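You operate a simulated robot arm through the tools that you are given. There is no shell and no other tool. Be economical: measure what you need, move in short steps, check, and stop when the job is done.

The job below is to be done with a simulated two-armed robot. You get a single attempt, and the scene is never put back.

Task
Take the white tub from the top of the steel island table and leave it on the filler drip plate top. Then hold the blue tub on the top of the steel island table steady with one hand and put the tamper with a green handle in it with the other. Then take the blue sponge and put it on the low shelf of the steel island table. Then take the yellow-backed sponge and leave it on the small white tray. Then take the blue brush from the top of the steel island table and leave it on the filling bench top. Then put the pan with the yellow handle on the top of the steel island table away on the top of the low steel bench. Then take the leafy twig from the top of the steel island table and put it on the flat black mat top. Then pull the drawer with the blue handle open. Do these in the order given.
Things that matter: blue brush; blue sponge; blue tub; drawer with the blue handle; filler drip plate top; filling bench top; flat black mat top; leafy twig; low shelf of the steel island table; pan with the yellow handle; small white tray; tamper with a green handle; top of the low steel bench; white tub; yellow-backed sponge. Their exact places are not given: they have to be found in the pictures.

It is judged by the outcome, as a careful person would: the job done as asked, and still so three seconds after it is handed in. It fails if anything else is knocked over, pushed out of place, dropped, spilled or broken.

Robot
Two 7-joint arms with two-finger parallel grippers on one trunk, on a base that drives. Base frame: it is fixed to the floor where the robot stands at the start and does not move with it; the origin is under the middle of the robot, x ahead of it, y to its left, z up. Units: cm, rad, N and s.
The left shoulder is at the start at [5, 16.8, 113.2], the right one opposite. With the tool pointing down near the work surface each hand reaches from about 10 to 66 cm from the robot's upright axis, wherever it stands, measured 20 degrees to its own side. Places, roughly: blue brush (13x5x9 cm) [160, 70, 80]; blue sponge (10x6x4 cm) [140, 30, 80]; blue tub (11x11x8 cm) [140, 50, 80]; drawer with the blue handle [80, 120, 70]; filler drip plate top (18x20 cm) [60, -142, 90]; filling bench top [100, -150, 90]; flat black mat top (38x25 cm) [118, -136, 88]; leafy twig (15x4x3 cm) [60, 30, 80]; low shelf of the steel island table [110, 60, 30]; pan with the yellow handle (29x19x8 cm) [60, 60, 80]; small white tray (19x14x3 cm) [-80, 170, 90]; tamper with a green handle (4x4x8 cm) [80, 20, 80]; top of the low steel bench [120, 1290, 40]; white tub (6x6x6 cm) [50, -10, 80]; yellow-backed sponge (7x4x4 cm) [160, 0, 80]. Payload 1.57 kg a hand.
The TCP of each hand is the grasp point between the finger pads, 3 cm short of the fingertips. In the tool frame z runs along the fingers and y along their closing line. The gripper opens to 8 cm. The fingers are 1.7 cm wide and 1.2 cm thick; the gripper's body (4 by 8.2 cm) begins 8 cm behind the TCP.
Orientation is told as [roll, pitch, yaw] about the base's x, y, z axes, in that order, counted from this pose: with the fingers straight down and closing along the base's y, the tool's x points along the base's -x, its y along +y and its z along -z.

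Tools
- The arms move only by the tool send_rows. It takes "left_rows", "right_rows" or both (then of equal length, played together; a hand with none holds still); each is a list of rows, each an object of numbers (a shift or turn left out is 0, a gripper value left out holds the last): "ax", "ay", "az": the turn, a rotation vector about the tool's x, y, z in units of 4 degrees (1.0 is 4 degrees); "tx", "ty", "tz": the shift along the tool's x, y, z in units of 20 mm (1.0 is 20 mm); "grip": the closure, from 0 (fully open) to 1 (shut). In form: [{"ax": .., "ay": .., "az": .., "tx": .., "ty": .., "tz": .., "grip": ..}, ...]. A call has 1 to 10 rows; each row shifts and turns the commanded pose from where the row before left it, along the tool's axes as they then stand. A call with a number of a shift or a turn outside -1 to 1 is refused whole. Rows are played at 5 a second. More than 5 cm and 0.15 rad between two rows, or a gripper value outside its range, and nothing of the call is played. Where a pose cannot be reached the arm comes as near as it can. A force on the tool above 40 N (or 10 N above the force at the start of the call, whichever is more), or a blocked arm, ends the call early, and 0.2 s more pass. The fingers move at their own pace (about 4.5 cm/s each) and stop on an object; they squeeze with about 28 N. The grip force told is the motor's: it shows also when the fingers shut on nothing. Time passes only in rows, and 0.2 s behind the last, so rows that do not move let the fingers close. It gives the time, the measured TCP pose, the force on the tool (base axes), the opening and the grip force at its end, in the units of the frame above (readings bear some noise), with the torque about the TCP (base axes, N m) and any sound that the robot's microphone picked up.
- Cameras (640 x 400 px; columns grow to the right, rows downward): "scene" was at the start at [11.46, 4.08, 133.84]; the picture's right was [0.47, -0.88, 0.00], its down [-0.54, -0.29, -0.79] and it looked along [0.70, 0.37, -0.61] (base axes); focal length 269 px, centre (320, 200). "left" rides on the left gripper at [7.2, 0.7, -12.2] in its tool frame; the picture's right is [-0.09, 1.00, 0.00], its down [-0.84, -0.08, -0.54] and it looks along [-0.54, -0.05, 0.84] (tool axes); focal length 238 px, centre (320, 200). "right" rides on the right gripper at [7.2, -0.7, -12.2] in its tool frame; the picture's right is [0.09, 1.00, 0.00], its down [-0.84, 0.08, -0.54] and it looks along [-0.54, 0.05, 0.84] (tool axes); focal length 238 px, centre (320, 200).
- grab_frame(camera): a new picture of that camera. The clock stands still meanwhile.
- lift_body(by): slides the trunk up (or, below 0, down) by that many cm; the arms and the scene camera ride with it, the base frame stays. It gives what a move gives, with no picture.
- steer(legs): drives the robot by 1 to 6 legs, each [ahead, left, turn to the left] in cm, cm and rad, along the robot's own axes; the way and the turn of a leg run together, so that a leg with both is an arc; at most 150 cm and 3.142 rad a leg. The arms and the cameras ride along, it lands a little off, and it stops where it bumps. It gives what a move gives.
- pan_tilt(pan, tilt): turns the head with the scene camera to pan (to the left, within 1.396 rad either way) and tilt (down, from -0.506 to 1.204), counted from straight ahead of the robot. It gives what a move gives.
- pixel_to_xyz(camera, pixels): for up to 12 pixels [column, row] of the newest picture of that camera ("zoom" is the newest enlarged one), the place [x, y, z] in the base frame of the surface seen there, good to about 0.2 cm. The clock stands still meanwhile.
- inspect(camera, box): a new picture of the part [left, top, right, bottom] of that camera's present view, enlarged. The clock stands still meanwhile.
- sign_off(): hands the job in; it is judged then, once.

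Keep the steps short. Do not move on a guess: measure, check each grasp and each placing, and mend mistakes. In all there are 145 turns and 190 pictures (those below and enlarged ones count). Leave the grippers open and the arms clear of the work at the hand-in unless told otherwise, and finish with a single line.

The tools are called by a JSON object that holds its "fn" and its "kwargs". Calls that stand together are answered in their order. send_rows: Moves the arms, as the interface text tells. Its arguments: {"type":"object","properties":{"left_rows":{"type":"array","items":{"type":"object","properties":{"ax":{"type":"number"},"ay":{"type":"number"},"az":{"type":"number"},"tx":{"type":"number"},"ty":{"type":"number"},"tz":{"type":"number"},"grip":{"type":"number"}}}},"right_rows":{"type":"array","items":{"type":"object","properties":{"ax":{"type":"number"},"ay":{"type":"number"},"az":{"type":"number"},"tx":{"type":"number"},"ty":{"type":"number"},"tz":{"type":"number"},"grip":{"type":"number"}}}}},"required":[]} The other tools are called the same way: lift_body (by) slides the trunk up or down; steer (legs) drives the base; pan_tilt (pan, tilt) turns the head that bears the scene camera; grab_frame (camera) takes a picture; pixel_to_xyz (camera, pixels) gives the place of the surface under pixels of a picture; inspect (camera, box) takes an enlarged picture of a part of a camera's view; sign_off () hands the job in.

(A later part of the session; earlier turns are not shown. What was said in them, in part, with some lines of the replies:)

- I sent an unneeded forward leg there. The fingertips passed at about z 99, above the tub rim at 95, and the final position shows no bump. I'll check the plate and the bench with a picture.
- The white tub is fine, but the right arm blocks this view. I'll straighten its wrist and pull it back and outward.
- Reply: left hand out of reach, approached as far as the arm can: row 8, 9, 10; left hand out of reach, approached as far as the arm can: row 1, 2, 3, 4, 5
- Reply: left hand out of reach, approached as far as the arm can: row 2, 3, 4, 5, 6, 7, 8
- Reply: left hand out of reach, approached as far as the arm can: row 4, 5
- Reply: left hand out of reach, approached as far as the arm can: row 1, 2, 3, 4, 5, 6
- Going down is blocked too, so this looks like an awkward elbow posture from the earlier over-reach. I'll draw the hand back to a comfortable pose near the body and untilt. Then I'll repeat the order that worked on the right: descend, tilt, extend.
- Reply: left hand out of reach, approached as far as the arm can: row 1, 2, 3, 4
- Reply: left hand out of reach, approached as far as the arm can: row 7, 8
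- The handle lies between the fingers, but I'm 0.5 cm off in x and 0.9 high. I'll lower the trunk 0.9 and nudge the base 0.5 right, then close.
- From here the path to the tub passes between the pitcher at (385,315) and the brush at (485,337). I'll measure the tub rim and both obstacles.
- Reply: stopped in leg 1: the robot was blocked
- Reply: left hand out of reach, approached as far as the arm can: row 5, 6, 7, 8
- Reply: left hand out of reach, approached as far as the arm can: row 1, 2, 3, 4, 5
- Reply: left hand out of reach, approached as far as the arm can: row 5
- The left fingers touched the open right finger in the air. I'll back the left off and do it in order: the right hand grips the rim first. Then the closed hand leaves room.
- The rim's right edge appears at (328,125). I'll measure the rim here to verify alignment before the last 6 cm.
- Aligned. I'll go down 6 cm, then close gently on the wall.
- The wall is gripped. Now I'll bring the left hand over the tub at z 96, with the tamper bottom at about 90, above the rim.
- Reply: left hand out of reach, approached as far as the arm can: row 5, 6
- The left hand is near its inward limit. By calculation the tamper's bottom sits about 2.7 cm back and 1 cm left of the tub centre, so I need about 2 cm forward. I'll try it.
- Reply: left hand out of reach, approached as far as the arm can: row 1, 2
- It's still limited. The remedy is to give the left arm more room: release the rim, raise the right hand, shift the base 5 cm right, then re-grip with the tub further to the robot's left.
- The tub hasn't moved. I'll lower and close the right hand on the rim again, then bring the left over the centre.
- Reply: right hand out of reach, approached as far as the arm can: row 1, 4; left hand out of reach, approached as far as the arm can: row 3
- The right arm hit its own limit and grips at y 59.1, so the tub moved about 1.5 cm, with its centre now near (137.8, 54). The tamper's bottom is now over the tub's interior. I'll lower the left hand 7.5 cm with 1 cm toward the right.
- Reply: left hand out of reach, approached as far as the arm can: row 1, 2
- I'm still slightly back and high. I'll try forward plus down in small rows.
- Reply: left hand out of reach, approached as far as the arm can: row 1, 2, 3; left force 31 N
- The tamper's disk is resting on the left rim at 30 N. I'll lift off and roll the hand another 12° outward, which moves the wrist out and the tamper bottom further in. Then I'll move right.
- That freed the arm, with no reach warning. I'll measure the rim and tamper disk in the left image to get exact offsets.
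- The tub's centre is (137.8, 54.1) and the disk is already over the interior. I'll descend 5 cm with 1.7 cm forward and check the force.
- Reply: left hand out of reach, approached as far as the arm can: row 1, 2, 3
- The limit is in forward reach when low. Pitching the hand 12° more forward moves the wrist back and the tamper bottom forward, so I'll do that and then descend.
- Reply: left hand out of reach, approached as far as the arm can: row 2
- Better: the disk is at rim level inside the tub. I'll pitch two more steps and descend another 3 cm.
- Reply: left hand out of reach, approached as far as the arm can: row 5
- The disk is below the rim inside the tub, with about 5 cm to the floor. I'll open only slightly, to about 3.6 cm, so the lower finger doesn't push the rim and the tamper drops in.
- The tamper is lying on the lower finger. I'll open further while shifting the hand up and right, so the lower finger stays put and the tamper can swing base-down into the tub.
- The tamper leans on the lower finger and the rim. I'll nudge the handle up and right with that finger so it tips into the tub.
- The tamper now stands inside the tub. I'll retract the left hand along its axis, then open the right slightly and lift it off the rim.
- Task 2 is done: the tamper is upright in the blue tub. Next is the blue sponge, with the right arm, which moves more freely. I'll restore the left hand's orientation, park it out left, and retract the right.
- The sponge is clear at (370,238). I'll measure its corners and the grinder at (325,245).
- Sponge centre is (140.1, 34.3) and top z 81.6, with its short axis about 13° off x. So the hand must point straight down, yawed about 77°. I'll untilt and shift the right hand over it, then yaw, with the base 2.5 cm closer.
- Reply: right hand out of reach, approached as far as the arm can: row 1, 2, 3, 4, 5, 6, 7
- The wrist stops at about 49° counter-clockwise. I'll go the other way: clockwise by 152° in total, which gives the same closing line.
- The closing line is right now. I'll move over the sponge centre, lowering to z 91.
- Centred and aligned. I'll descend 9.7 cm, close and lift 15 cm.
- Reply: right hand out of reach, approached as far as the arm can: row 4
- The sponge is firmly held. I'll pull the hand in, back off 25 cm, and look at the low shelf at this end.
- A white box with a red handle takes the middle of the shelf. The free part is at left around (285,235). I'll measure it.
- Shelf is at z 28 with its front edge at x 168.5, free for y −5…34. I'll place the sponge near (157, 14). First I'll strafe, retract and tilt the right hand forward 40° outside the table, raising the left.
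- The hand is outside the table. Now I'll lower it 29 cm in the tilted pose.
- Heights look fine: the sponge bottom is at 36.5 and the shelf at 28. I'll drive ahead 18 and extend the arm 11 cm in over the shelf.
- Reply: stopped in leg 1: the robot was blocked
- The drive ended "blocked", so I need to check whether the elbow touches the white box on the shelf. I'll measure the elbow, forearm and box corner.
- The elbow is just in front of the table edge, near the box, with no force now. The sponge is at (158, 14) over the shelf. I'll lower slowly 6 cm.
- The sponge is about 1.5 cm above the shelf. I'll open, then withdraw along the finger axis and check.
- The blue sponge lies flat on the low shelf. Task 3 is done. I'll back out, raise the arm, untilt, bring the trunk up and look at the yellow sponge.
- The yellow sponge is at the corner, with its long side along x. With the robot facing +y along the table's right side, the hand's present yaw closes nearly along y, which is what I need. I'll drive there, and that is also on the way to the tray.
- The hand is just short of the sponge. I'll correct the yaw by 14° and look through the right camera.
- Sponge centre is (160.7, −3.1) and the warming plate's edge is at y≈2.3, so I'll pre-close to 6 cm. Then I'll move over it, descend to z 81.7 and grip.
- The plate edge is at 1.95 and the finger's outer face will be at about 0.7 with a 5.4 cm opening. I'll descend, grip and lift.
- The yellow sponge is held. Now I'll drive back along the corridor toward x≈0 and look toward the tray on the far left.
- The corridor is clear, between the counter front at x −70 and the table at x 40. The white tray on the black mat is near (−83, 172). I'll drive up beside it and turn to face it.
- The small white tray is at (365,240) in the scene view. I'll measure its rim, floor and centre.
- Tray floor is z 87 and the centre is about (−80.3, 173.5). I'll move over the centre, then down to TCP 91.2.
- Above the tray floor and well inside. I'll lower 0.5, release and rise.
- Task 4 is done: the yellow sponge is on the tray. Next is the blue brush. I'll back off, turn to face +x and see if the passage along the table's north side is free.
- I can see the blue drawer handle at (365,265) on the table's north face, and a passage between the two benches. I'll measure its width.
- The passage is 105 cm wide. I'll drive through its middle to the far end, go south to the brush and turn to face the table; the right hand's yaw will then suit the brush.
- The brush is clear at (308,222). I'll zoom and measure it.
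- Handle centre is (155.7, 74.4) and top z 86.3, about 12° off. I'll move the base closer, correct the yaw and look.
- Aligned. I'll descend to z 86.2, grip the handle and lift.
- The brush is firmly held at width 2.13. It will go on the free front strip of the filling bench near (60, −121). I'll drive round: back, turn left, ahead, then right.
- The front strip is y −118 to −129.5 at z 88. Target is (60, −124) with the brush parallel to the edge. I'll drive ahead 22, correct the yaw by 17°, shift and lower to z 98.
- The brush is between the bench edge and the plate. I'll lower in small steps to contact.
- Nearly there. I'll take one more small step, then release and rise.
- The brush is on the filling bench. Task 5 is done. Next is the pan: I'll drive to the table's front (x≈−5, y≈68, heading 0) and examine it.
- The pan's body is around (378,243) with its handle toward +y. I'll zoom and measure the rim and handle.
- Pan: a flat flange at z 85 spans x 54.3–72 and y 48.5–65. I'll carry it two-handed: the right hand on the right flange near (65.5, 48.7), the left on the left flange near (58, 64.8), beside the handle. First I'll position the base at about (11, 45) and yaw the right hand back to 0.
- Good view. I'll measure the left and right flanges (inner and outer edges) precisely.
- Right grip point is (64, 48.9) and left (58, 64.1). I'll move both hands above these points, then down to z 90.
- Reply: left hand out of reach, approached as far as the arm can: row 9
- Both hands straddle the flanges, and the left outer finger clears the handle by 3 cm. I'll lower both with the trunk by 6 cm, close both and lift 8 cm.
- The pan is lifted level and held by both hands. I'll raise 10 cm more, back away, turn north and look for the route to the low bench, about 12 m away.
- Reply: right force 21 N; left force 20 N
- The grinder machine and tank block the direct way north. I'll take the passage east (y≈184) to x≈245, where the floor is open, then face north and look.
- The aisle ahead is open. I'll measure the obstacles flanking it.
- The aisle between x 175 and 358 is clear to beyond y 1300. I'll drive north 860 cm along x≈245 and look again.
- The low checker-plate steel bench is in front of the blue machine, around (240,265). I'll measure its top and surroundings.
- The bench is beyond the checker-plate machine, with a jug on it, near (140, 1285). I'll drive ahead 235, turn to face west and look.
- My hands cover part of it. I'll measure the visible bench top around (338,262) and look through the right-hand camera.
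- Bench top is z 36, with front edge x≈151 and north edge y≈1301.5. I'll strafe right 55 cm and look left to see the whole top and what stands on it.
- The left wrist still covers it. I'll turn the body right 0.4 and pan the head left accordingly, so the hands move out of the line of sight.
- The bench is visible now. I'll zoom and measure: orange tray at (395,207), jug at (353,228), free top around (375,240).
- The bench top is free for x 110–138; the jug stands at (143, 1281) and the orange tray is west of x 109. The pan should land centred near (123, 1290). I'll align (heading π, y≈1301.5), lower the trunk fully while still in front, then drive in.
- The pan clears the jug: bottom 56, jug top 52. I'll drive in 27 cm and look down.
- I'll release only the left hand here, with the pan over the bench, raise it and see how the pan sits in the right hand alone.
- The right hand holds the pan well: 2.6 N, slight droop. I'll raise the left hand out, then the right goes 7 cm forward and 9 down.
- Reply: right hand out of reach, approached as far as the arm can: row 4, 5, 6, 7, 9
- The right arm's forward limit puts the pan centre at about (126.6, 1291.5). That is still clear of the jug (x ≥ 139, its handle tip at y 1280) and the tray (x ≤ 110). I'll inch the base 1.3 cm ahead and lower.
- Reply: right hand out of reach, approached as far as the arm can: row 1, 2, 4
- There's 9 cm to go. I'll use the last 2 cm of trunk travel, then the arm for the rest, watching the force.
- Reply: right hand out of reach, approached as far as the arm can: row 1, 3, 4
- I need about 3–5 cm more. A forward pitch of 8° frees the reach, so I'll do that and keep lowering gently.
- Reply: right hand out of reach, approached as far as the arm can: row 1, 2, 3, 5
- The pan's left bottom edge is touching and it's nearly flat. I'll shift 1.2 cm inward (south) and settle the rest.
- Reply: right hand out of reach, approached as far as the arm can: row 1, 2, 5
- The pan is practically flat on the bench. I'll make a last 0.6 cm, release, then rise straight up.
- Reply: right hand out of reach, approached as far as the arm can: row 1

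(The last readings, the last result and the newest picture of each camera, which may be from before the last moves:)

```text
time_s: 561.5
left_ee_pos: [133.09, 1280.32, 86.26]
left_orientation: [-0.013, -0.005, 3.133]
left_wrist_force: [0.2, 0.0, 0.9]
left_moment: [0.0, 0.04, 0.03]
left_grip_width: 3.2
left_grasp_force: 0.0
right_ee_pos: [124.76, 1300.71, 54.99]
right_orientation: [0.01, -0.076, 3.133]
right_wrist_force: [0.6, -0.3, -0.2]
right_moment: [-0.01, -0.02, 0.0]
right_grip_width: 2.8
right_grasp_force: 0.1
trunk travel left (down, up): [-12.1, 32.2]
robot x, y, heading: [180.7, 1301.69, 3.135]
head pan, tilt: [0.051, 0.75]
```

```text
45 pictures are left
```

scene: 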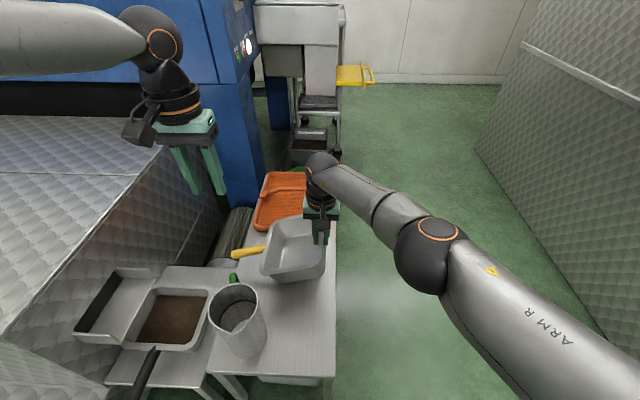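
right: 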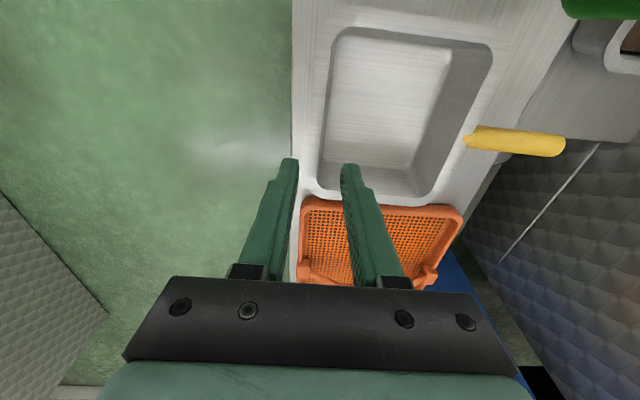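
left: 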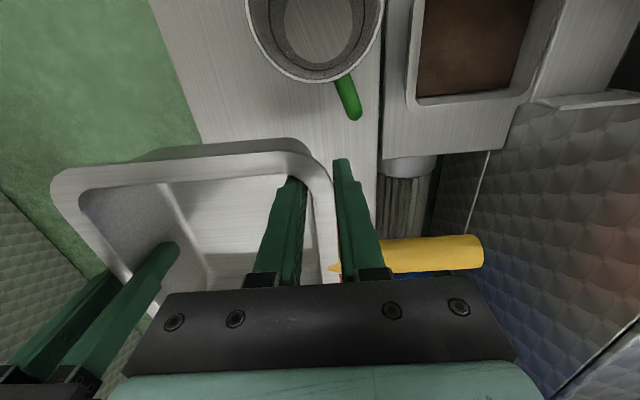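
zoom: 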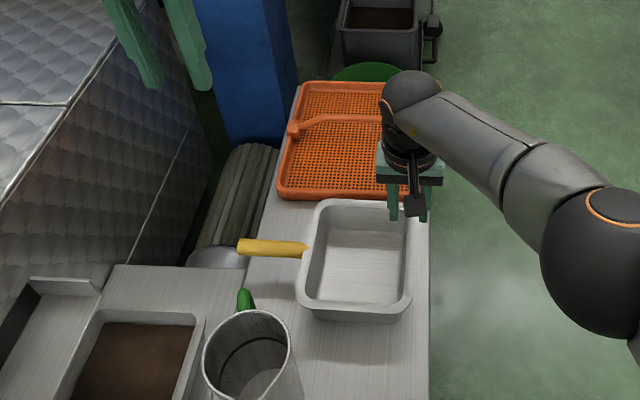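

Task 6 is done: the pan rests flat on the low bench. Now I'll go back for the twig: raise, back out, lift and retract the right hand, turn south and drive down the aisle.

{"fn": "lift_body", "kwargs": {"by": 18}}

{"fn": "steer", "kwargs": {"legs": [[-88, 0, 0]]}}

{"fn": "send_rows", "kwargs": {"right_rows": [{"ay": 0.5, "tz": -1, "tx": 0.5}, {"ay": 0.6, "tz": -1, "tx": 0.5}, {"tz": -1, "tx": 0.5}, {"tz": -1, "tx": 0.5}, {"tz": -1, "tx": 0.5}, {"tz": -1, "tx": 0.5}, {"tz": -1, "tx": 0.5}, {"tz": -1, "tx": 0.5}, {"tz": -1}, {"tz": -1}], "left_rows": [{"ty": 0.8}, {"ty": 0.8}, {"ty": 0.8}, {"ty": 0.8}, {"ty": 0.8}, {"tx": 0.8}, {"tx": 0.8}, {"tx": 0.8}, {"tx": 0.8}, {"tz": -0.5}]}}

{"fn": "steer", "kwargs": {"legs": [[0, 0, 1.571], [145, 0, 0], [145, 0, 0], [145, 0, 0], [145, 0, 0], [145, 0, 0]]}}

```text
time_s: 563.5
left_ee_pos: [133.07, 1280.36, 104.3]
left_orientation: [-0.011, -0.006, 3.131]
left_wrist_force: [0.1, 0.1, -0.2]
left_moment: [0.03, -0.02, 0.0]
left_grip_width: 3.21
left_grasp_force: 0.0
right_ee_pos: [124.77, 1300.74, 73.01]
right_orientation: [0.008, -0.075, 3.133]
right_wrist_force: [-0.2, 0.0, 0.1]
right_moment: [-0.01, 0.02, 0.02]
right_grip_width: 2.8
right_grasp_force: 0.2
trunk travel left (down, up): [-30.1, 14.2]
robot x, y, heading: [180.75, 1301.92, 3.136]
head pan, tilt: [0.051, 0.75]
```

```text
time_s: 568.1
left_ee_pos: [220.87, 1279.55, 104.29]
left_orientation: [-0.011, -0.005, 3.127]
left_wrist_force: [0.5, 0.4, 0.2]
left_moment: [0.0, -0.01, -0.02]
left_grip_width: 3.18
left_grasp_force: 0.1
right_ee_pos: [212.69, 1300.1, 73.07]
right_orientation: [0.009, -0.074, 3.129]
right_wrist_force: [0.3, 0.8, -0.2]
right_moment: [-0.02, -0.03, 0.03]
right_grip_width: 2.78
right_grasp_force: 0.0
trunk travel left (down, up): [-30.1, 14.2]
robot x, y, heading: [268.27, 1300.7, 3.122]
head pan, tilt: [0.051, 0.75]
```

```text
time_s: 570.3
left_ee_pos: [227.29, 1271.4, 105.16]
left_orientation: [-0.011, -0.005, 3.129]
left_wrist_force: [-0.5, -0.2, 0.2]
left_moment: [-0.01, 0.0, -0.01]
left_grip_width: 3.2
left_grasp_force: 0.1
right_ee_pos: [220.91, 1300.15, 92.95]
right_orientation: [0.008, 0.001, 3.132]
right_wrist_force: [-0.4, -0.2, -0.1]
right_moment: [-0.03, 0.01, 0.0]
right_grip_width: 2.79
right_grasp_force: 0.1
trunk travel left (down, up): [-30.1, 14.2]
robot x, y, heading: [268.25, 1300.79, 3.131]
head pan, tilt: [0.051, 0.75]
```

```text
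time_s: 608.3
left_ee_pos: [307.24, 542.57, 105.18]
left_orientation: [-0.013, -0.005, -1.537]
left_wrist_force: [-0.2, 0.0, -0.5]
left_moment: [0.0, 0.01, -0.04]
left_grip_width: 3.2
left_grasp_force: 0.0
right_ee_pos: [279.09, 534.86, 92.83]
right_orientation: [0.009, 0.001, -1.535]
right_wrist_force: [0.0, 0.3, 0.2]
right_moment: [0.02, -0.01, -0.02]
right_grip_width: 2.82
right_grasp_force: 0.1
trunk travel left (down, up): [-30.1, 14.2]
robot x, y, heading: [276.16, 582.48, -1.536]
head pan, tilt: [0.051, 0.75]
```

{"fn": "steer", "kwargs": {"legs": [[133, -12, 0], [133, -12, 0], [132, -12, 0], [0, 0, -1.606], [135, 0, 0], [135, 0, 0]]}}

{"fn": "steer", "kwargs": {"legs": [[0, 0, 0]]}}

```text
time_s: 644.1
left_ee_pos: [-67.82, 186.59, 105.13]
left_orientation: [-0.013, -0.005, 3.061]
left_wrist_force: [0.5, 0.0, 0.2]
left_moment: [0.0, -0.01, 0.0]
left_grip_width: 3.2
left_grasp_force: 0.0
right_ee_pos: [-72.26, 215.59, 92.94]
right_orientation: [0.008, 0.001, 3.063]
right_wrist_force: [-0.6, 0.4, -0.4]
right_moment: [0.02, 0.01, 0.0]
right_grip_width: 2.83
right_grasp_force: 0.0
trunk travel left (down, up): [-30.1, 14.2]
robot x, y, heading: [-24.66, 212.9, 3.065]
head pan, tilt: [0.051, 0.75]
```

```text
time_s: 644.8
left_ee_pos: [-67.71, 186.63, 105.17]
left_orientation: [-0.013, -0.004, 3.062]
left_wrist_force: [-0.8, -0.4, 0.5]
left_moment: [0.0, 0.01, -0.02]
left_grip_width: 3.19
left_grasp_force: 0.1
right_ee_pos: [-72.26, 215.57, 92.96]
right_orientation: [0.009, 0.001, 3.062]
right_wrist_force: [-0.6, 0.3, -0.4]
right_moment: [-0.01, -0.01, 0.02]
right_grip_width: 2.78
right_grasp_force: 0.1
trunk travel left (down, up): [-30.1, 14.2]
robot x, y, heading: [-25.37, 213.29, 3.064]
head pan, tilt: [0.051, 0.75]
```

{"fn": "steer", "kwargs": {"legs": [[-8, 0, 0], [0, 0, 1.6], [0, 0, 1.619], [0, -87, 0], [0, -82, 0]]}}

{"fn": "pan_tilt", "kwargs": {"pan": -0.15, "tilt": 0.65}}

{"fn": "grab_frame", "kwargs": {"camera": "scene"}}

```text
time_s: 668.3
left_ee_pos: [23.2, 74.35, 105.28]
left_orientation: [-0.013, -0.005, -0.02]
left_wrist_force: [0.3, 0.5, 0.7]
left_moment: [-0.01, -0.01, 0.0]
left_grip_width: 3.22
left_grasp_force: 0.1
right_ee_pos: [29.62, 45.82, 92.94]
right_orientation: [0.009, 0.004, -0.019]
right_wrist_force: [-0.3, 0.2, -0.1]
right_moment: [0.01, 0.05, -0.01]
right_grip_width: 2.79
right_grasp_force: 0.0
trunk travel left (down, up): [-30.1, 14.2]
robot x, y, heading: [-17.7, 45.25, -0.022]
head pan, tilt: [0.051, 0.75]
```

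```text
time_s: 669.0
left_ee_pos: [23.23, 74.43, 105.14]
left_orientation: [-0.012, -0.005, -0.02]
left_wrist_force: [-0.6, -0.3, -0.6]
left_moment: [-0.04, 0.01, -0.01]
left_grip_width: 3.18
left_grasp_force: 0.1
right_ee_pos: [29.57, 45.71, 92.97]
right_orientation: [0.009, 0.003, -0.018]
right_wrist_force: [0.4, 0.0, -0.3]
right_moment: [-0.03, 0.01, -0.04]
right_grip_width: 2.81
right_grasp_force: 0.0
trunk travel left (down, up): [-30.1, 14.2]
robot x, y, heading: [-17.96, 45.43, -0.02]
head pan, tilt: [-0.15, 0.649]
```

```text
44 pictures are left
```

scene: 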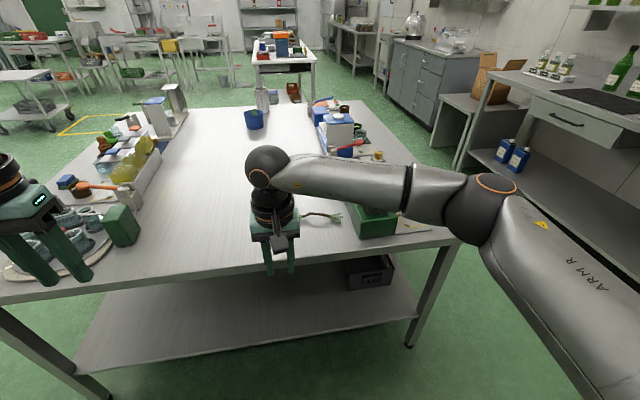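

The twig is visible at (322,217), its stem lying along y. I'll measure it, move in and yaw the right hand 90° clockwise so it closes across the stem.

{"fn": "inspect", "kwargs": {"camera": "scene", "box": [280, 195, 370, 245]}}

{"fn": "send_rows", "kwargs": {"right_rows": [{"az": 1, "tz": -0.5}, {"az": 1, "tz": -0.5}, {"az": 1, "tz": -0.5}, {"az": 1, "tz": -0.5}, {"az": 1}, {"az": 1}, {"az": 1}, {"az": 1}, {"az": 1}, {"az": 1}]}}

{"fn": "send_rows", "kwargs": {"right_rows": [{"az": 1}, {"az": 1}, {"az": 1}, {"az": 1}, {"az": 1}, {"az": 1}, {"az": 1}, {"az": 1}, {"az": 1}, {"az": 1}]}}

{"fn": "send_rows", "kwargs": {"right_rows": [{"az": 1}, {"az": 1}, {"grip": 0.3}, {}]}}

{"fn": "steer", "kwargs": {"legs": [[26, -4, 0.02]]}}

{"fn": "grab_frame", "kwargs": {"camera": "scene"}}

{"fn": "grab_frame", "kwargs": {"camera": "right"}}

```text
7.11 times, centred on (325, 220) of scene
```

zoom: 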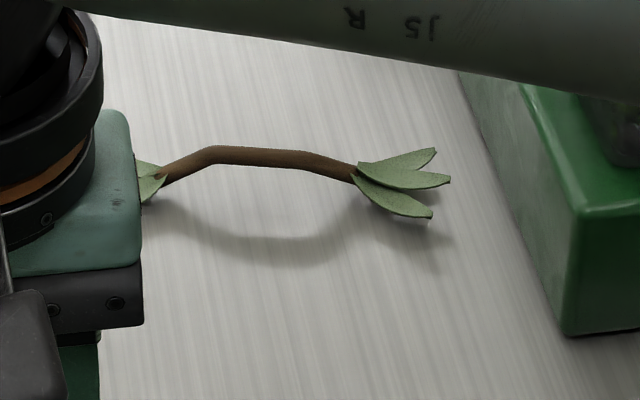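

```text
time_s: 671.2
left_ee_pos: [23.25, 74.4, 105.21]
left_orientation: [-0.013, -0.007, -0.02]
left_wrist_force: [0.8, 0.4, 0.4]
left_moment: [-0.02, 0.01, 0.01]
left_grip_width: 3.19
left_grasp_force: 0.0
right_ee_pos: [29.52, 45.68, 97.02]
right_orientation: [0.005, 0.007, -0.715]
right_wrist_force: [-0.3, -0.8, -0.6]
right_moment: [-0.01, -0.03, -0.01]
right_grip_width: 2.79
right_grasp_force: 0.0
trunk travel left (down, up): [-30.1, 14.2]
robot x, y, heading: [-17.87, 45.68, -0.018]
head pan, tilt: [-0.15, 0.649]
```

```text
time_s: 673.4
left_ee_pos: [23.21, 74.4, 105.09]
left_orientation: [-0.012, -0.007, -0.022]
left_wrist_force: [-0.4, 0.1, -0.9]
left_moment: [0.04, 0.0, 0.01]
left_grip_width: 3.2
left_grasp_force: 0.1
right_ee_pos: [29.59, 45.87, 97.04]
right_orientation: [-0.001, 0.009, -1.414]
right_wrist_force: [0.0, 0.1, -0.7]
right_moment: [0.02, -0.01, 0.01]
right_grip_width: 2.82
right_grasp_force: 0.0
trunk travel left (down, up): [-30.1, 14.2]
robot x, y, heading: [-17.97, 45.62, -0.02]
head pan, tilt: [-0.15, 0.649]
```

```text
time_s: 674.4
left_ee_pos: [23.26, 74.38, 105.11]
left_orientation: [-0.012, -0.005, -0.022]
left_wrist_force: [0.2, -0.1, -0.2]
left_moment: [0.02, 0.0, 0.03]
left_grip_width: 3.18
left_grasp_force: 0.0
right_ee_pos: [29.67, 45.85, 96.95]
right_orientation: [-0.001, 0.008, -1.555]
right_wrist_force: [-0.5, 1.0, -0.2]
right_moment: [-0.02, 0.01, 0.02]
right_grip_width: 5.59
right_grasp_force: 0.2
trunk travel left (down, up): [-30.1, 14.2]
robot x, y, heading: [-17.88, 45.52, -0.016]
head pan, tilt: [-0.15, 0.649]
```

```text
time_s: 676.3
left_ee_pos: [48.77, 71.03, 105.14]
left_orientation: [-0.013, -0.007, -0.001]
left_wrist_force: [0.6, 0.9, -0.7]
left_moment: [-0.03, 0.01, 0.0]
left_grip_width: 3.19
left_grasp_force: 0.1
right_ee_pos: [55.62, 42.56, 96.93]
right_orientation: [-0.002, 0.01, -1.532]
right_wrist_force: [1.1, -0.6, 0.1]
right_moment: [0.01, 0.0, 0.02]
right_grip_width: 5.61
right_grasp_force: 0.0
trunk travel left (down, up): [-30.1, 14.2]
robot x, y, heading: [8.55, 41.46, 0.005]
head pan, tilt: [-0.15, 0.649]
```

```text
42 pictures are left
```

scene: 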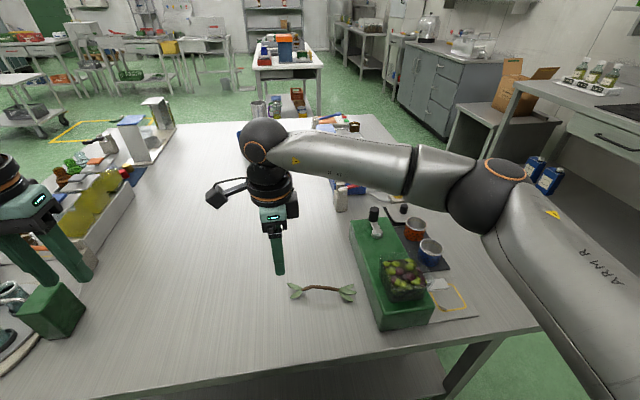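

```text
41 pictures are left
```

right: 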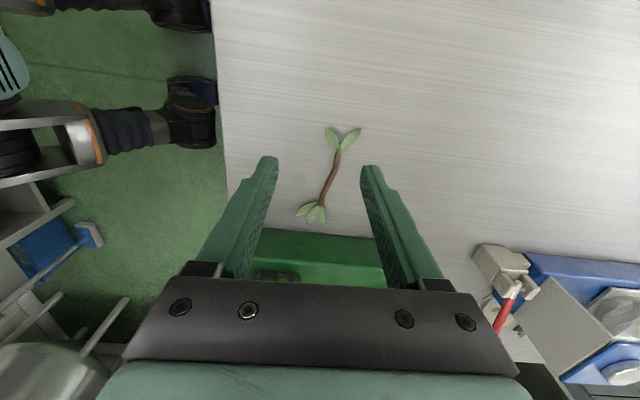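

The twig is in view in the right camera, with its stem from (337,150) to (320,205). I'll measure stem points.

{"fn": "pixel_to_xyz", "kwargs": {"camera": "right", "pixels": [[337, 155], [334, 170], [329, 183], [323, 197], [332, 178], [345, 140], [315, 212]]}}

{"fn": "pixel_to_xyz", "kwargs": {"camera": "scene", "pixels": [[308, 288], [320, 288], [333, 290], [325, 295], [378, 212], [360, 245]]}}

```text
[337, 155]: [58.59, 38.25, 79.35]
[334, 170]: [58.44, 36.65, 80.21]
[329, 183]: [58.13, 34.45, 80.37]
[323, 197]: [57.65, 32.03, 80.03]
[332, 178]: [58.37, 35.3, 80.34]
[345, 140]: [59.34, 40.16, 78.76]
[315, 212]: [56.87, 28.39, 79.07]
```

```text
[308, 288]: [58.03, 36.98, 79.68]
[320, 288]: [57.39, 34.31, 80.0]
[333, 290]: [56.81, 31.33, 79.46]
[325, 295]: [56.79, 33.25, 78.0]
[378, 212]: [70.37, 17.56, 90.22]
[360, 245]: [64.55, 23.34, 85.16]
```

Stem middle is (58.2, 34.9), top z 80.4, about 9° off. I'll yaw 11°, move over it and go partway down.

{"fn": "send_rows", "kwargs": {"right_rows": [{"az": 0.9}, {"az": 0.9}, {"az": 0.9}, {"tx": -0.9, "ty": 0.465, "tz": 0.8}, {"tx": -0.9, "ty": 0.465, "tz": 0.8}, {"tx": -0.9, "ty": 0.465, "tz": 0.8}, {"tx": -0.9, "ty": 0.465, "tz": 0.8}, {"tz": 0.8}, {"tz": 0.6}, {}]}}

{"fn": "grab_frame", "kwargs": {"camera": "right"}}

```text
time_s: 678.5
left_ee_pos: [48.82, 71.02, 105.27]
left_orientation: [-0.012, -0.004, 0.0]
left_wrist_force: [1.1, 0.2, -0.4]
left_moment: [-0.01, -0.01, 0.0]
left_grip_width: 3.2
left_grasp_force: 0.1
right_ee_pos: [58.4, 35.03, 87.74]
right_orientation: [-0.003, 0.008, -1.723]
right_wrist_force: [0.1, 0.3, 0.2]
right_moment: [-0.02, 0.0, 0.01]
right_grip_width: 5.6
right_grasp_force: 0.0
trunk travel left (down, up): [-30.1, 14.2]
robot x, y, heading: [8.26, 41.1, 0.002]
head pan, tilt: [-0.15, 0.649]
```

```text
40 pictures are left
```

right: 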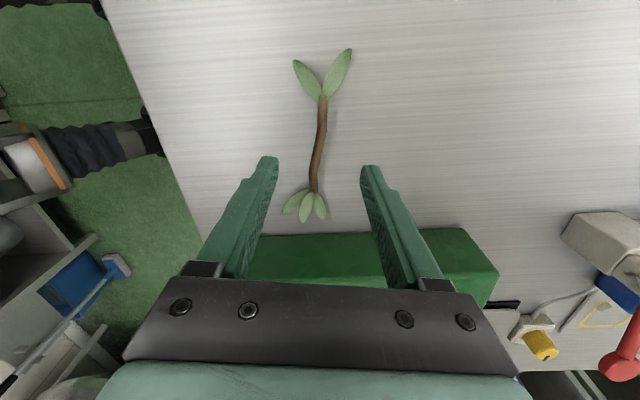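

Aligned with the stem. I'll descend 6.3 cm, close and lift.

{"fn": "send_rows", "kwargs": {"right_rows": [{"tz": 0.8}, {"tz": 0.8}, {"tz": 0.8}, {"tz": 0.75}, {}, {"grip": 1}, {}, {}, {}]}}

{"fn": "send_rows", "kwargs": {"right_rows": [{"tz": -0.6}, {"tz": -1}, {"tz": -1}, {"tz": -1}, {"tz": -1}, {"tz": -1}, {"tz": -1}, {"tz": -1}, {"tz": -1}]}}

{"fn": "grab_frame", "kwargs": {"camera": "right"}}

```text
time_s: 680.5
left_ee_pos: [48.87, 71.09, 105.13]
left_orientation: [-0.013, -0.006, -0.001]
left_wrist_force: [1.0, -0.7, -0.2]
left_moment: [-0.01, 0.01, 0.0]
left_grip_width: 3.2
left_grasp_force: 0.0
right_ee_pos: [58.24, 35.14, 81.4]
right_orientation: [-0.005, 0.009, -1.722]
right_wrist_force: [0.1, 0.0, -0.5]
right_moment: [-0.01, 0.02, -0.03]
right_grip_width: 0.73
right_grasp_force: 22.9
trunk travel left (down, up): [-30.1, 14.2]
robot x, y, heading: [8.24, 41.33, 0.0]
head pan, tilt: [-0.15, 0.649]
```

```text
time_s: 682.5
left_ee_pos: [48.8, 71.16, 105.01]
left_orientation: [-0.012, -0.005, 0.002]
left_wrist_force: [0.4, 0.6, 0.0]
left_moment: [-0.02, -0.01, 0.0]
left_grip_width: 3.2
left_grasp_force: 0.1
right_ee_pos: [58.35, 35.04, 98.69]
right_orientation: [-0.003, 0.009, -1.723]
right_wrist_force: [1.0, 0.0, -0.2]
right_moment: [-0.01, -0.01, -0.02]
right_grip_width: 0.73
right_grasp_force: 26.2
trunk travel left (down, up): [-30.1, 14.2]
robot x, y, heading: [8.58, 41.21, 0.003]
head pan, tilt: [-0.15, 0.649]
```

```text
39 pictures are left
```

right: 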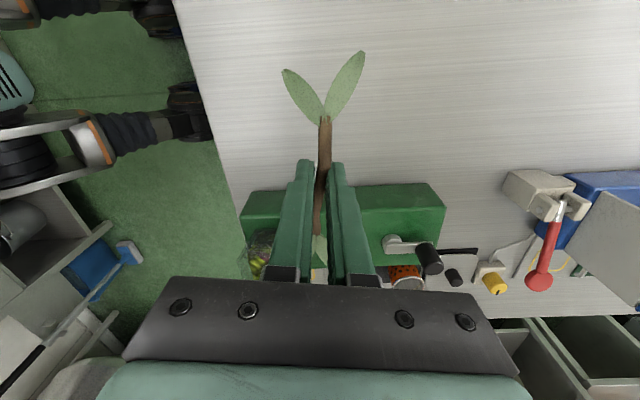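

The twig is held. I'll drive round to the filling bench, facing the black mat.

{"fn": "steer", "kwargs": {"legs": [[-18, 0, 0], [0, -97, 0], [0, 0, -1.571], [0, 133, 0]]}}

{"fn": "pan_tilt", "kwargs": {"pan": 0.0, "tilt": 0.65}}

{"fn": "grab_frame", "kwargs": {"camera": "scene"}}

```text
time_s: 707.5
left_ee_pos: [153.22, -92.3, 105.16]
left_orientation: [-0.012, -0.005, -1.557]
left_wrist_force: [-0.1, -0.2, 0.0]
left_moment: [-0.02, 0.01, 0.02]
left_grip_width: 3.19
left_grasp_force: 0.0
right_ee_pos: [117.25, -102.46, 98.55]
right_orientation: [-0.004, 0.008, 3.004]
right_wrist_force: [0.2, 0.2, -1.0]
right_moment: [0.03, -0.01, -0.01]
right_grip_width: 0.73
right_grasp_force: 26.8
trunk travel left (down, up): [-30.1, 14.2]
robot x, y, heading: [123.03, -52.31, -1.553]
head pan, tilt: [-0.15, 0.649]
```

```text
time_s: 708.1
left_ee_pos: [153.23, -92.35, 105.09]
left_orientation: [-0.012, -0.005, -1.557]
left_wrist_force: [0.7, 0.2, 0.3]
left_moment: [0.0, 0.0, -0.04]
left_grip_width: 3.21
left_grasp_force: 0.0
right_ee_pos: [117.13, -102.49, 98.56]
right_orientation: [-0.003, 0.008, 3.005]
right_wrist_force: [-0.1, 0.6, -0.6]
right_moment: [0.03, 0.01, -0.02]
right_grip_width: 0.71
right_grasp_force: 27.0
trunk travel left (down, up): [-30.1, 14.2]
robot x, y, heading: [122.83, -52.36, -1.558]
head pan, tilt: [0.0, 0.649]
```

```text
38 pictures are left
```

scene: 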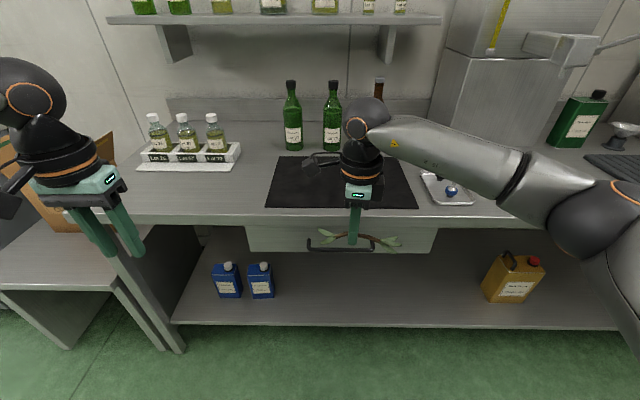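

I'll measure the mat corners and drive ahead 31 cm.

{"fn": "pixel_to_xyz", "kwargs": {"camera": "scene", "pixels": [[270, 203], [412, 205], [397, 160], [284, 160], [320, 190], [225, 150]]}}

{"fn": "steer", "kwargs": {"legs": [[31, 0, 0]]}}

{"fn": "grab_frame", "kwargs": {"camera": "right"}}

```text
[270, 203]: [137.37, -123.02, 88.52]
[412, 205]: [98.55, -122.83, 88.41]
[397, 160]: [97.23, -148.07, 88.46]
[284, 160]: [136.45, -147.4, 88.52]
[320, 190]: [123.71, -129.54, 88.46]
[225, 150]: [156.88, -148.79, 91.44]
```

```text
time_s: 710.2
left_ee_pos: [154.01, -123.16, 105.15]
left_orientation: [-0.013, -0.005, -1.552]
left_wrist_force: [0.1, -0.3, -0.4]
left_moment: [0.03, 0.03, 0.03]
left_grip_width: 3.21
left_grasp_force: 0.0
right_ee_pos: [118.09, -133.58, 98.66]
right_orientation: [-0.005, 0.008, 3.011]
right_wrist_force: [0.1, -0.1, -0.8]
right_moment: [-0.03, 0.02, 0.0]
right_grip_width: 0.71
right_grasp_force: 26.3
trunk travel left (down, up): [-30.1, 14.2]
robot x, y, heading: [123.18, -83.04, -1.554]
head pan, tilt: [0.0, 0.649]
```

```text
37 pictures are left
5 turns are left
```

right: 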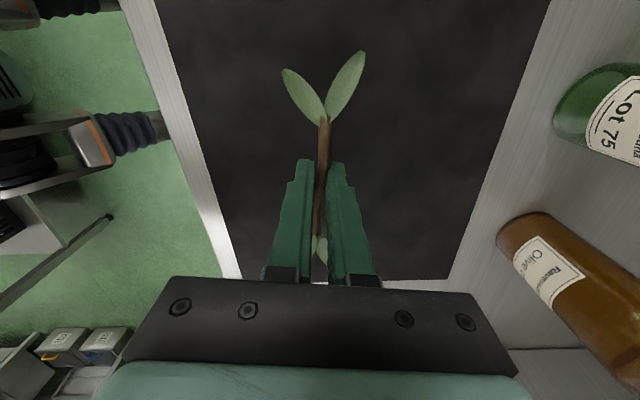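

Only 5 turns remain, so I'll batch. The twig is over the mat. I'll lower it to the surface, release and rise, then drive round to the drawer's side, tilt the hand toward the handle height and take pictures.

{"fn": "send_rows", "kwargs": {"right_rows": [{"tz": 0.8}, {"tz": 0.8}, {"tz": 0.8}, {"tz": 0.6}, {"tz": 0.3}, {"grip": 0.6}, {}, {"tz": -0.5}, {"tz": -1}, {"tz": -1}]}}

{"fn": "send_rows", "kwargs": {"right_rows": [{"tz": -1}, {"tz": -1}, {"tz": -1}]}}

{"fn": "steer", "kwargs": {"legs": [[-31, 0, 0]]}}

{"fn": "inspect", "kwargs": {"camera": "scene", "box": [220, 130, 460, 260]}}

{"fn": "steer", "kwargs": {"legs": [[0, -133, 0], [-123, 0, 0], [-123, 0, 0], [0, 80, 0]]}}

{"fn": "send_rows", "kwargs": {"right_rows": [{"ax": -0.985, "ay": 0.147}, {"ax": -0.985, "ay": 0.147}, {"ax": -0.985, "ay": 0.147}, {"ax": -0.985, "ay": 0.147}, {"ax": -0.985, "ay": 0.147}, {"ax": -0.985, "ay": 0.147}, {"ax": -0.985, "ay": 0.147}, {"ax": -0.985, "ay": 0.147}, {"ax": -0.985, "ay": 0.147}, {"ax": -0.985, "ay": 0.147}]}}

{"fn": "lift_body", "kwargs": {"by": -20}}

{"fn": "pan_tilt", "kwargs": {"pan": 0.1, "tilt": 0.75}}

{"fn": "grab_frame", "kwargs": {"camera": "scene"}}

{"fn": "grab_frame", "kwargs": {"camera": "right"}}

```text
time_s: 712.4
left_ee_pos: [153.95, -123.18, 105.13]
left_orientation: [-0.011, -0.005, -1.551]
left_wrist_force: [-1.1, 0.0, 0.4]
left_moment: [-0.02, 0.02, -0.02]
left_grip_width: 3.2
left_grasp_force: 0.0
right_ee_pos: [118.11, -133.56, 96.99]
right_orientation: [-0.004, 0.009, 3.01]
right_wrist_force: [0.5, -0.3, 0.3]
right_moment: [-0.01, 0.03, 0.0]
right_grip_width: 3.21
right_grasp_force: 0.1
trunk travel left (down, up): [-30.1, 14.2]
robot x, y, heading: [123.09, -82.9, -1.552]
head pan, tilt: [0.0, 0.649]
```

```text
time_s: 713.2
left_ee_pos: [153.92, -123.18, 105.15]
left_orientation: [-0.013, -0.005, -1.55]
left_wrist_force: [0.1, 0.5, -0.1]
left_moment: [-0.02, 0.0, -0.01]
left_grip_width: 3.22
left_grasp_force: 0.1
right_ee_pos: [118.1, -133.42, 102.94]
right_orientation: [-0.003, 0.009, 3.01]
right_wrist_force: [-0.4, -0.6, -0.4]
right_moment: [0.0, 0.04, -0.02]
right_grip_width: 3.21
right_grasp_force: 0.1
trunk travel left (down, up): [-30.1, 14.2]
robot x, y, heading: [123.18, -83.25, -1.55]
head pan, tilt: [0.0, 0.649]
```

```text
time_s: 715.3
left_ee_pos: [153.36, -92.0, 105.23]
left_orientation: [-0.015, -0.006, -1.545]
left_wrist_force: [-0.4, 0.6, 1.0]
left_moment: [-0.01, 0.01, -0.02]
left_grip_width: 3.2
left_grasp_force: 0.1
right_ee_pos: [117.51, -102.57, 102.99]
right_orientation: [-0.001, 0.009, 3.017]
right_wrist_force: [0.2, 1.1, -0.2]
right_moment: [0.01, -0.01, 0.03]
right_grip_width: 3.22
right_grasp_force: 0.2
trunk travel left (down, up): [-30.1, 14.2]
robot x, y, heading: [123.0, -52.16, -1.541]
head pan, tilt: [0.0, 0.649]
```

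```text
2.67 times, centred on (340, 195) of scene
```

zoom: 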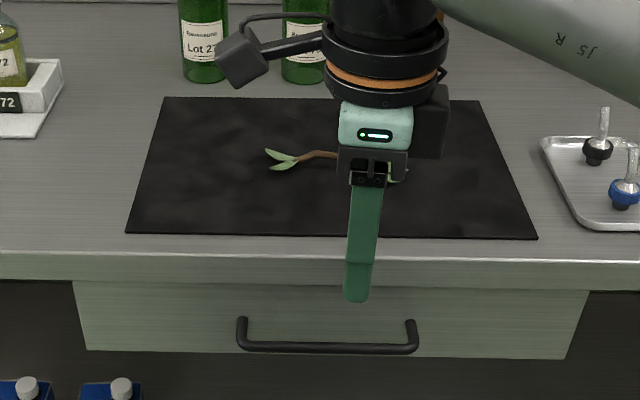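

```text
time_s: 745.9
left_ee_pos: [98.83, 154.21, 105.04]
left_orientation: [-0.012, -0.005, -1.543]
left_wrist_force: [-0.1, -0.1, 0.5]
left_moment: [0.05, -0.03, -0.01]
left_grip_width: 3.22
left_grasp_force: 0.0
right_ee_pos: [63.08, 143.61, 102.92]
right_orientation: [-0.003, 0.01, 3.021]
right_wrist_force: [0.3, -0.5, 0.0]
right_moment: [-0.02, -0.02, 0.06]
right_grip_width: 3.2
right_grasp_force: 0.0
trunk travel left (down, up): [-30.1, 14.2]
robot x, y, heading: [67.92, 194.3, -1.542]
head pan, tilt: [0.0, 0.649]
```

```text
time_s: 748.1
left_ee_pos: [98.83, 154.22, 104.99]
left_orientation: [-0.012, -0.004, -1.543]
left_wrist_force: [-0.5, 0.5, 0.7]
left_moment: [0.01, 0.01, -0.03]
left_grip_width: 3.18
left_grasp_force: 0.1
right_ee_pos: [63.1, 143.48, 102.98]
right_orientation: [0.687, 0.104, 3.052]
right_wrist_force: [0.9, -0.2, -0.2]
right_moment: [-0.03, 0.02, 0.02]
right_grip_width: 3.21
right_grasp_force: 0.0
trunk travel left (down, up): [-30.1, 14.2]
robot x, y, heading: [68.03, 194.1, -1.544]
head pan, tilt: [0.0, 0.649]
```

```text
time_s: 750.3
left_ee_pos: [98.75, 154.27, 85.15]
left_orientation: [-0.012, -0.005, -1.544]
left_wrist_force: [0.5, 0.6, -0.2]
left_moment: [-0.02, 0.01, 0.01]
left_grip_width: 3.17
left_grasp_force: 0.0
right_ee_pos: [63.1, 143.61, 82.96]
right_orientation: [0.686, 0.103, 3.052]
right_wrist_force: [-0.1, 0.5, 0.4]
right_moment: [0.01, 0.04, -0.01]
right_grip_width: 3.19
right_grasp_force: 0.1
trunk travel left (down, up): [-10.1, 34.2]
robot x, y, heading: [67.82, 193.84, -1.537]
head pan, tilt: [0.0, 0.649]
```

```text
time_s: 750.9
left_ee_pos: [98.78, 154.15, 85.1]
left_orientation: [-0.013, -0.005, -1.543]
left_wrist_force: [-0.1, 0.2, 0.5]
left_moment: [0.03, 0.03, -0.03]
left_grip_width: 3.2
left_grasp_force: 0.1
right_ee_pos: [62.89, 143.61, 82.86]
right_orientation: [0.688, 0.102, 3.053]
right_wrist_force: [0.1, -0.5, 0.3]
right_moment: [0.0, 0.01, 0.01]
right_grip_width: 3.18
right_grasp_force: 0.0
trunk travel left (down, up): [-10.1, 34.2]
robot x, y, heading: [67.8, 193.96, -1.541]
head pan, tilt: [0.099, 0.75]
```

```text
35 pictures are left
```

scene: 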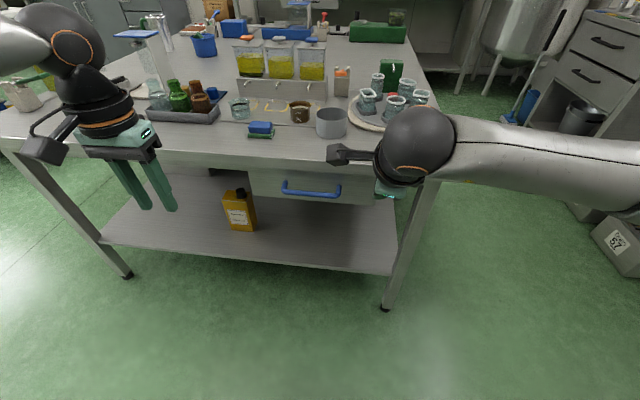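

```text
34 pictures are left
4 turns are left
```

right: 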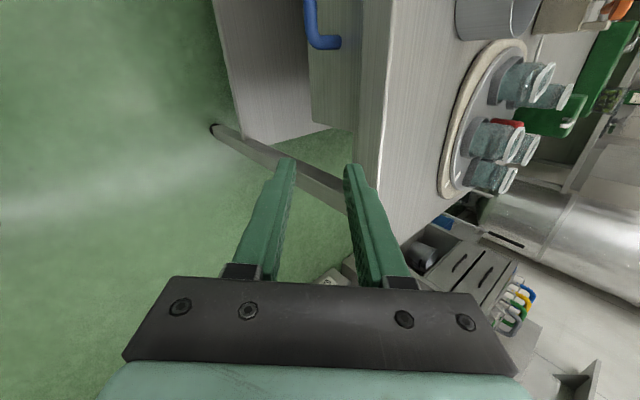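

The twig is on the mat. The blue handle bar runs from (284,190) to (341,194). I'll measure it now, then strafe left 15 cm, lower the hand to the handle's level outside the table and open the fingers.

{"fn": "pixel_to_xyz", "kwargs": {"camera": "scene", "pixels": [[284, 188], [288, 192], [295, 192], [305, 193], [312, 194], [320, 195], [330, 196], [338, 194], [340, 188], [312, 182], [312, 172], [312, 158]]}}

{"fn": "steer", "kwargs": {"legs": [[0, 15, 0]]}}

{"fn": "send_rows", "kwargs": {"right_rows": [{"tx": -0.104, "ty": -0.7, "tz": 0.843, "grip": 0.4}, {"tx": -0.104, "ty": -0.7, "tz": 0.843}, {"tx": -0.104, "ty": -0.7, "tz": 0.843}, {"tx": -0.104, "ty": -0.7, "tz": 0.843}, {"tx": -0.104, "ty": -0.7, "tz": 0.843}, {}]}}

{"fn": "grab_frame", "kwargs": {"camera": "scene"}}

{"fn": "grab_frame", "kwargs": {"camera": "right"}}

{"fn": "pixel_to_xyz", "kwargs": {"camera": "right", "pixels": [[320, 100], [320, 120], [320, 140], [340, 100], [340, 120], [340, 140], [360, 100], [360, 120], [360, 140], [330, 80], [350, 80], [330, 160]]}}

```text
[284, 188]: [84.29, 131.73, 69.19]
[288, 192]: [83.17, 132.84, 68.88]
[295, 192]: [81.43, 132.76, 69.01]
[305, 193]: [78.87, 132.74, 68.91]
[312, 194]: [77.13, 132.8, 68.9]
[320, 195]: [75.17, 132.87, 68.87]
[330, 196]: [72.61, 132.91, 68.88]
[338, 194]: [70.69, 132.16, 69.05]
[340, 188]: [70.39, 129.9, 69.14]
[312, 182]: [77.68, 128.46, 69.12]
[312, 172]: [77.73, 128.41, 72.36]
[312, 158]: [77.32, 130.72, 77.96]
```

```text
time_s: 752.9
left_ee_pos: [114.21, 154.65, 85.11]
left_orientation: [-0.013, -0.006, -1.542]
left_wrist_force: [0.5, -0.5, 0.2]
left_moment: [0.0, -0.01, 0.01]
left_grip_width: 3.19
left_grasp_force: 0.0
right_ee_pos: [78.25, 144.04, 82.96]
right_orientation: [0.688, 0.103, 3.054]
right_wrist_force: [-0.4, -0.5, 0.1]
right_moment: [-0.01, -0.02, -0.02]
right_grip_width: 3.22
right_grasp_force: 0.0
trunk travel left (down, up): [-10.1, 34.2]
robot x, y, heading: [83.28, 194.38, -1.545]
head pan, tilt: [0.099, 0.75]
```

```text
time_s: 754.3
left_ee_pos: [114.01, 154.78, 85.2]
left_orientation: [-0.012, -0.005, -1.544]
left_wrist_force: [-0.1, 0.5, -0.4]
left_moment: [-0.01, 0.01, -0.02]
left_grip_width: 3.18
left_grasp_force: 0.1
right_ee_pos: [78.38, 144.11, 71.81]
right_orientation: [0.689, 0.105, 3.053]
right_wrist_force: [0.8, -0.8, -0.7]
right_moment: [0.04, 0.0, -0.01]
right_grip_width: 4.82
right_grasp_force: 0.1
trunk travel left (down, up): [-10.1, 34.2]
robot x, y, heading: [83.24, 194.26, -1.541]
head pan, tilt: [0.099, 0.75]
```

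```text
33 pictures are left
```

scene: 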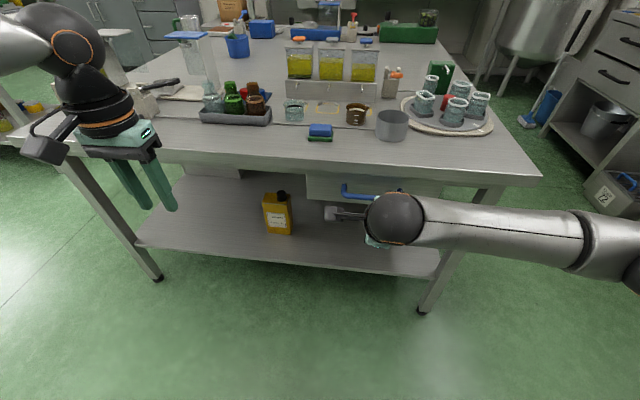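

```text
32 pictures are left
```

right: 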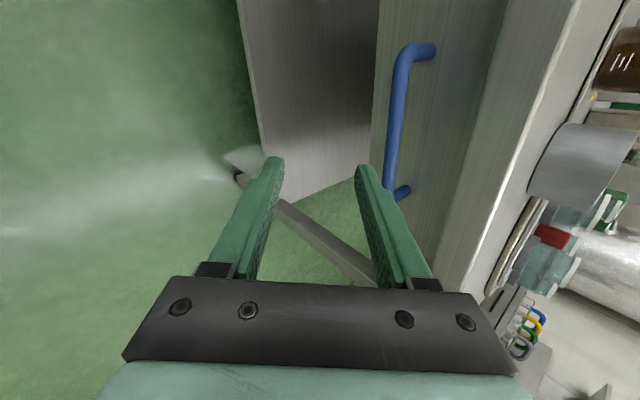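

```text
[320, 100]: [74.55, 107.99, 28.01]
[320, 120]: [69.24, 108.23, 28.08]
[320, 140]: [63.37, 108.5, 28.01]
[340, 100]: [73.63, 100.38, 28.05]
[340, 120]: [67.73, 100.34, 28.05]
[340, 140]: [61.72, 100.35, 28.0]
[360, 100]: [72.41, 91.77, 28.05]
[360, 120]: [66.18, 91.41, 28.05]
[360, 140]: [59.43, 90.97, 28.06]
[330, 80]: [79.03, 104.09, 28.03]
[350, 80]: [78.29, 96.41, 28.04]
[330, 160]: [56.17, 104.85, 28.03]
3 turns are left
```

The bar's front is at y 132.8 and z 68.9, spanning x 71–84, with the drawer face at y 128.4. I'll narrow the opening to 3 cm, move ahead 6 and align the finger axis. Then slide the fingers over the bar, close and pull back 16 cm with the base.

{"fn": "steer", "kwargs": {"legs": [[6, 0, 0]]}}

{"fn": "send_rows", "kwargs": {"right_rows": [{"grip": 0.62, "tx": 0.088, "ty": 0.594, "tz": -0.248}, {"tx": 0.088, "ty": 0.594, "tz": -0.248}, {}, {"tz": 0.75}, {"tz": 0.75}, {"tz": 0.75}, {"tz": 0.75}, {}]}}

{"fn": "grab_frame", "kwargs": {"camera": "right"}}

{"fn": "send_rows", "kwargs": {"right_rows": [{"grip": 1}, {}, {}, {}, {}]}}

{"fn": "steer", "kwargs": {"legs": [[-16, 0, 0]]}}

{"fn": "grab_frame", "kwargs": {"camera": "scene"}}

{"fn": "grab_frame", "kwargs": {"camera": "right"}}

```text
time_s: 755.3
left_ee_pos: [114.27, 148.78, 85.14]
left_orientation: [-0.011, -0.005, -1.54]
left_wrist_force: [0.5, -0.5, -0.4]
left_moment: [0.01, -0.04, 0.04]
left_grip_width: 3.19
left_grasp_force: 0.2
right_ee_pos: [78.52, 138.2, 71.81]
right_orientation: [0.687, 0.103, 3.052]
right_wrist_force: [0.0, 0.4, -0.6]
right_moment: [0.03, 0.02, 0.01]
right_grip_width: 4.8
right_grasp_force: 0.0
trunk travel left (down, up): [-10.1, 34.2]
robot x, y, heading: [83.29, 188.37, -1.541]
head pan, tilt: [0.099, 0.75]
```

```text
time_s: 757.1
left_ee_pos: [114.27, 148.71, 85.09]
left_orientation: [-0.011, -0.005, -1.542]
left_wrist_force: [-0.3, 0.7, 0.1]
left_moment: [-0.01, -0.03, -0.05]
left_grip_width: 3.21
left_grasp_force: 0.1
right_ee_pos: [78.58, 133.15, 69.58]
right_orientation: [0.687, 0.103, 3.055]
right_wrist_force: [0.0, -0.4, -0.2]
right_moment: [0.01, 0.0, 0.01]
right_grip_width: 3.03
right_grasp_force: 0.0
trunk travel left (down, up): [-10.1, 34.2]
robot x, y, heading: [83.33, 188.29, -1.539]
head pan, tilt: [0.099, 0.75]
```

```text
31 pictures are left
```

right: 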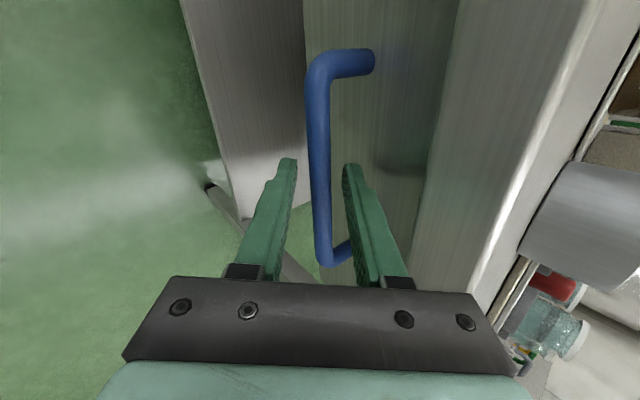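

```text
time_s: 758.3
left_ee_pos: [114.24, 148.79, 85.24]
left_orientation: [-0.012, -0.006, -1.541]
left_wrist_force: [0.7, 0.4, 0.3]
left_moment: [0.0, 0.01, 0.0]
left_grip_width: 3.22
left_grasp_force: 0.1
right_ee_pos: [78.6, 133.11, 69.54]
right_orientation: [0.688, 0.103, 3.053]
right_wrist_force: [-0.2, -0.9, 3.3]
right_moment: [-0.04, 0.39, 0.5]
right_grip_width: 1.61
right_grasp_force: 31.8
trunk travel left (down, up): [-10.1, 34.2]
robot x, y, heading: [83.47, 188.25, -1.543]
head pan, tilt: [0.099, 0.75]
```

```text
time_s: 759.7
left_ee_pos: [113.9, 164.71, 85.13]
left_orientation: [-0.015, -0.005, -1.54]
left_wrist_force: [0.4, 0.2, 0.5]
left_moment: [0.0, 0.03, 0.01]
left_grip_width: 3.21
left_grasp_force: 0.1
right_ee_pos: [78.64, 149.12, 69.55]
right_orientation: [0.687, 0.108, 3.063]
right_wrist_force: [20.3, 0.8, 0.8]
right_moment: [-0.01, 0.43, 0.43]
right_grip_width: 1.61
right_grasp_force: 31.1
trunk travel left (down, up): [-10.1, 34.2]
robot x, y, heading: [82.93, 204.38, -1.542]
head pan, tilt: [0.099, 0.75]
```

```text
30 pictures are left
```

scene: 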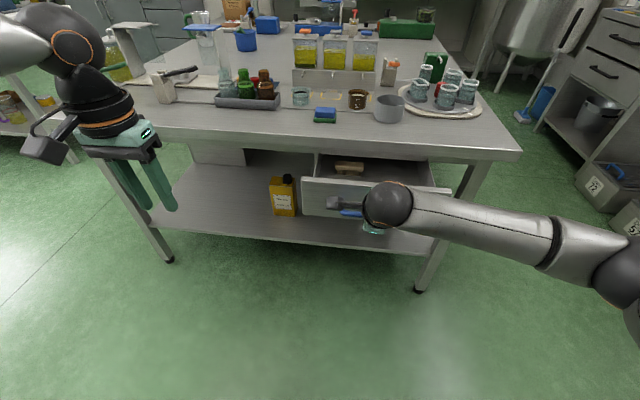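

```text
29 pictures are left
2 turns are left
```

right: 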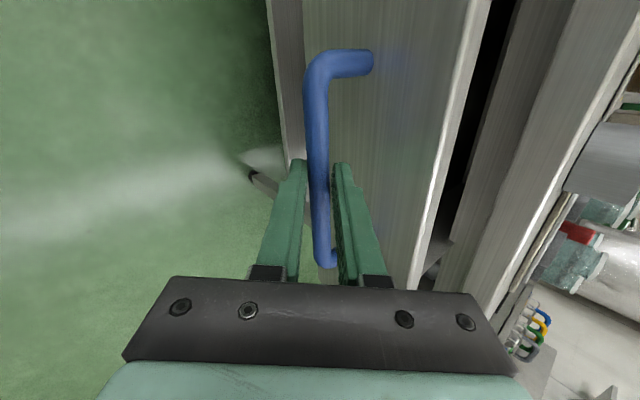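

The drawer is open 16 cm. I'll release the handle, withdraw along the finger axis, open both grippers and check.

{"fn": "send_rows", "kwargs": {"right_rows": [{"grip": 0.6}, {}, {}, {"tz": -0.7}, {"tz": -1}, {"tz": -1}, {"tz": -1}, {"tz": -1}, {"grip": 0}, {}], "left_rows": [{}, {}, {}, {}, {}, {}, {}, {}, {"grip": 0}, {}]}}

{"fn": "grab_frame", "kwargs": {"camera": "scene"}}

```text
time_s: 761.9
left_ee_pos: [113.89, 164.69, 85.19]
left_orientation: [-0.014, -0.005, -1.539]
left_wrist_force: [-1.2, -0.2, 0.3]
left_moment: [0.02, -0.01, -0.02]
left_grip_width: 7.97
left_grasp_force: 0.0
right_ee_pos: [78.17, 155.09, 76.7]
right_orientation: [0.686, 0.108, 3.064]
right_wrist_force: [-0.7, 0.8, 0.1]
right_moment: [-0.01, -0.01, 0.01]
right_grip_width: 8.02
right_grasp_force: 0.1
trunk travel left (down, up): [-10.1, 34.2]
robot x, y, heading: [82.89, 204.43, -1.541]
head pan, tilt: [0.099, 0.75]
```

```text
28 pictures are left
1 turns are left
```

scene: 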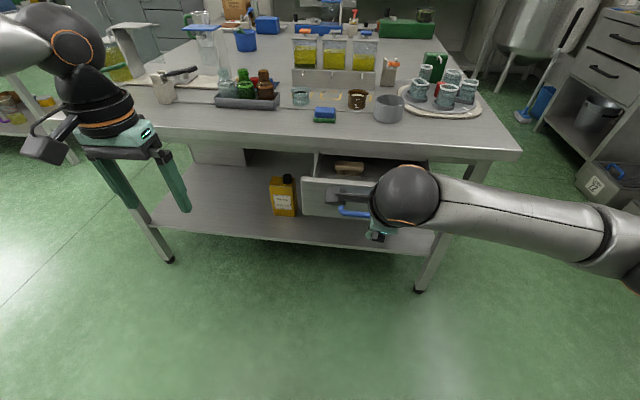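

The drawer stays open, both grippers are open and the arms are clear, so I'm handing in.

{"fn": "sign_off", "kwargs": {}}

```text
The job is handed in.
```

All eight steps are done in the order given; the blue tub slid about 1.5 cm while I held it, and the drawer is open about 16 cm.
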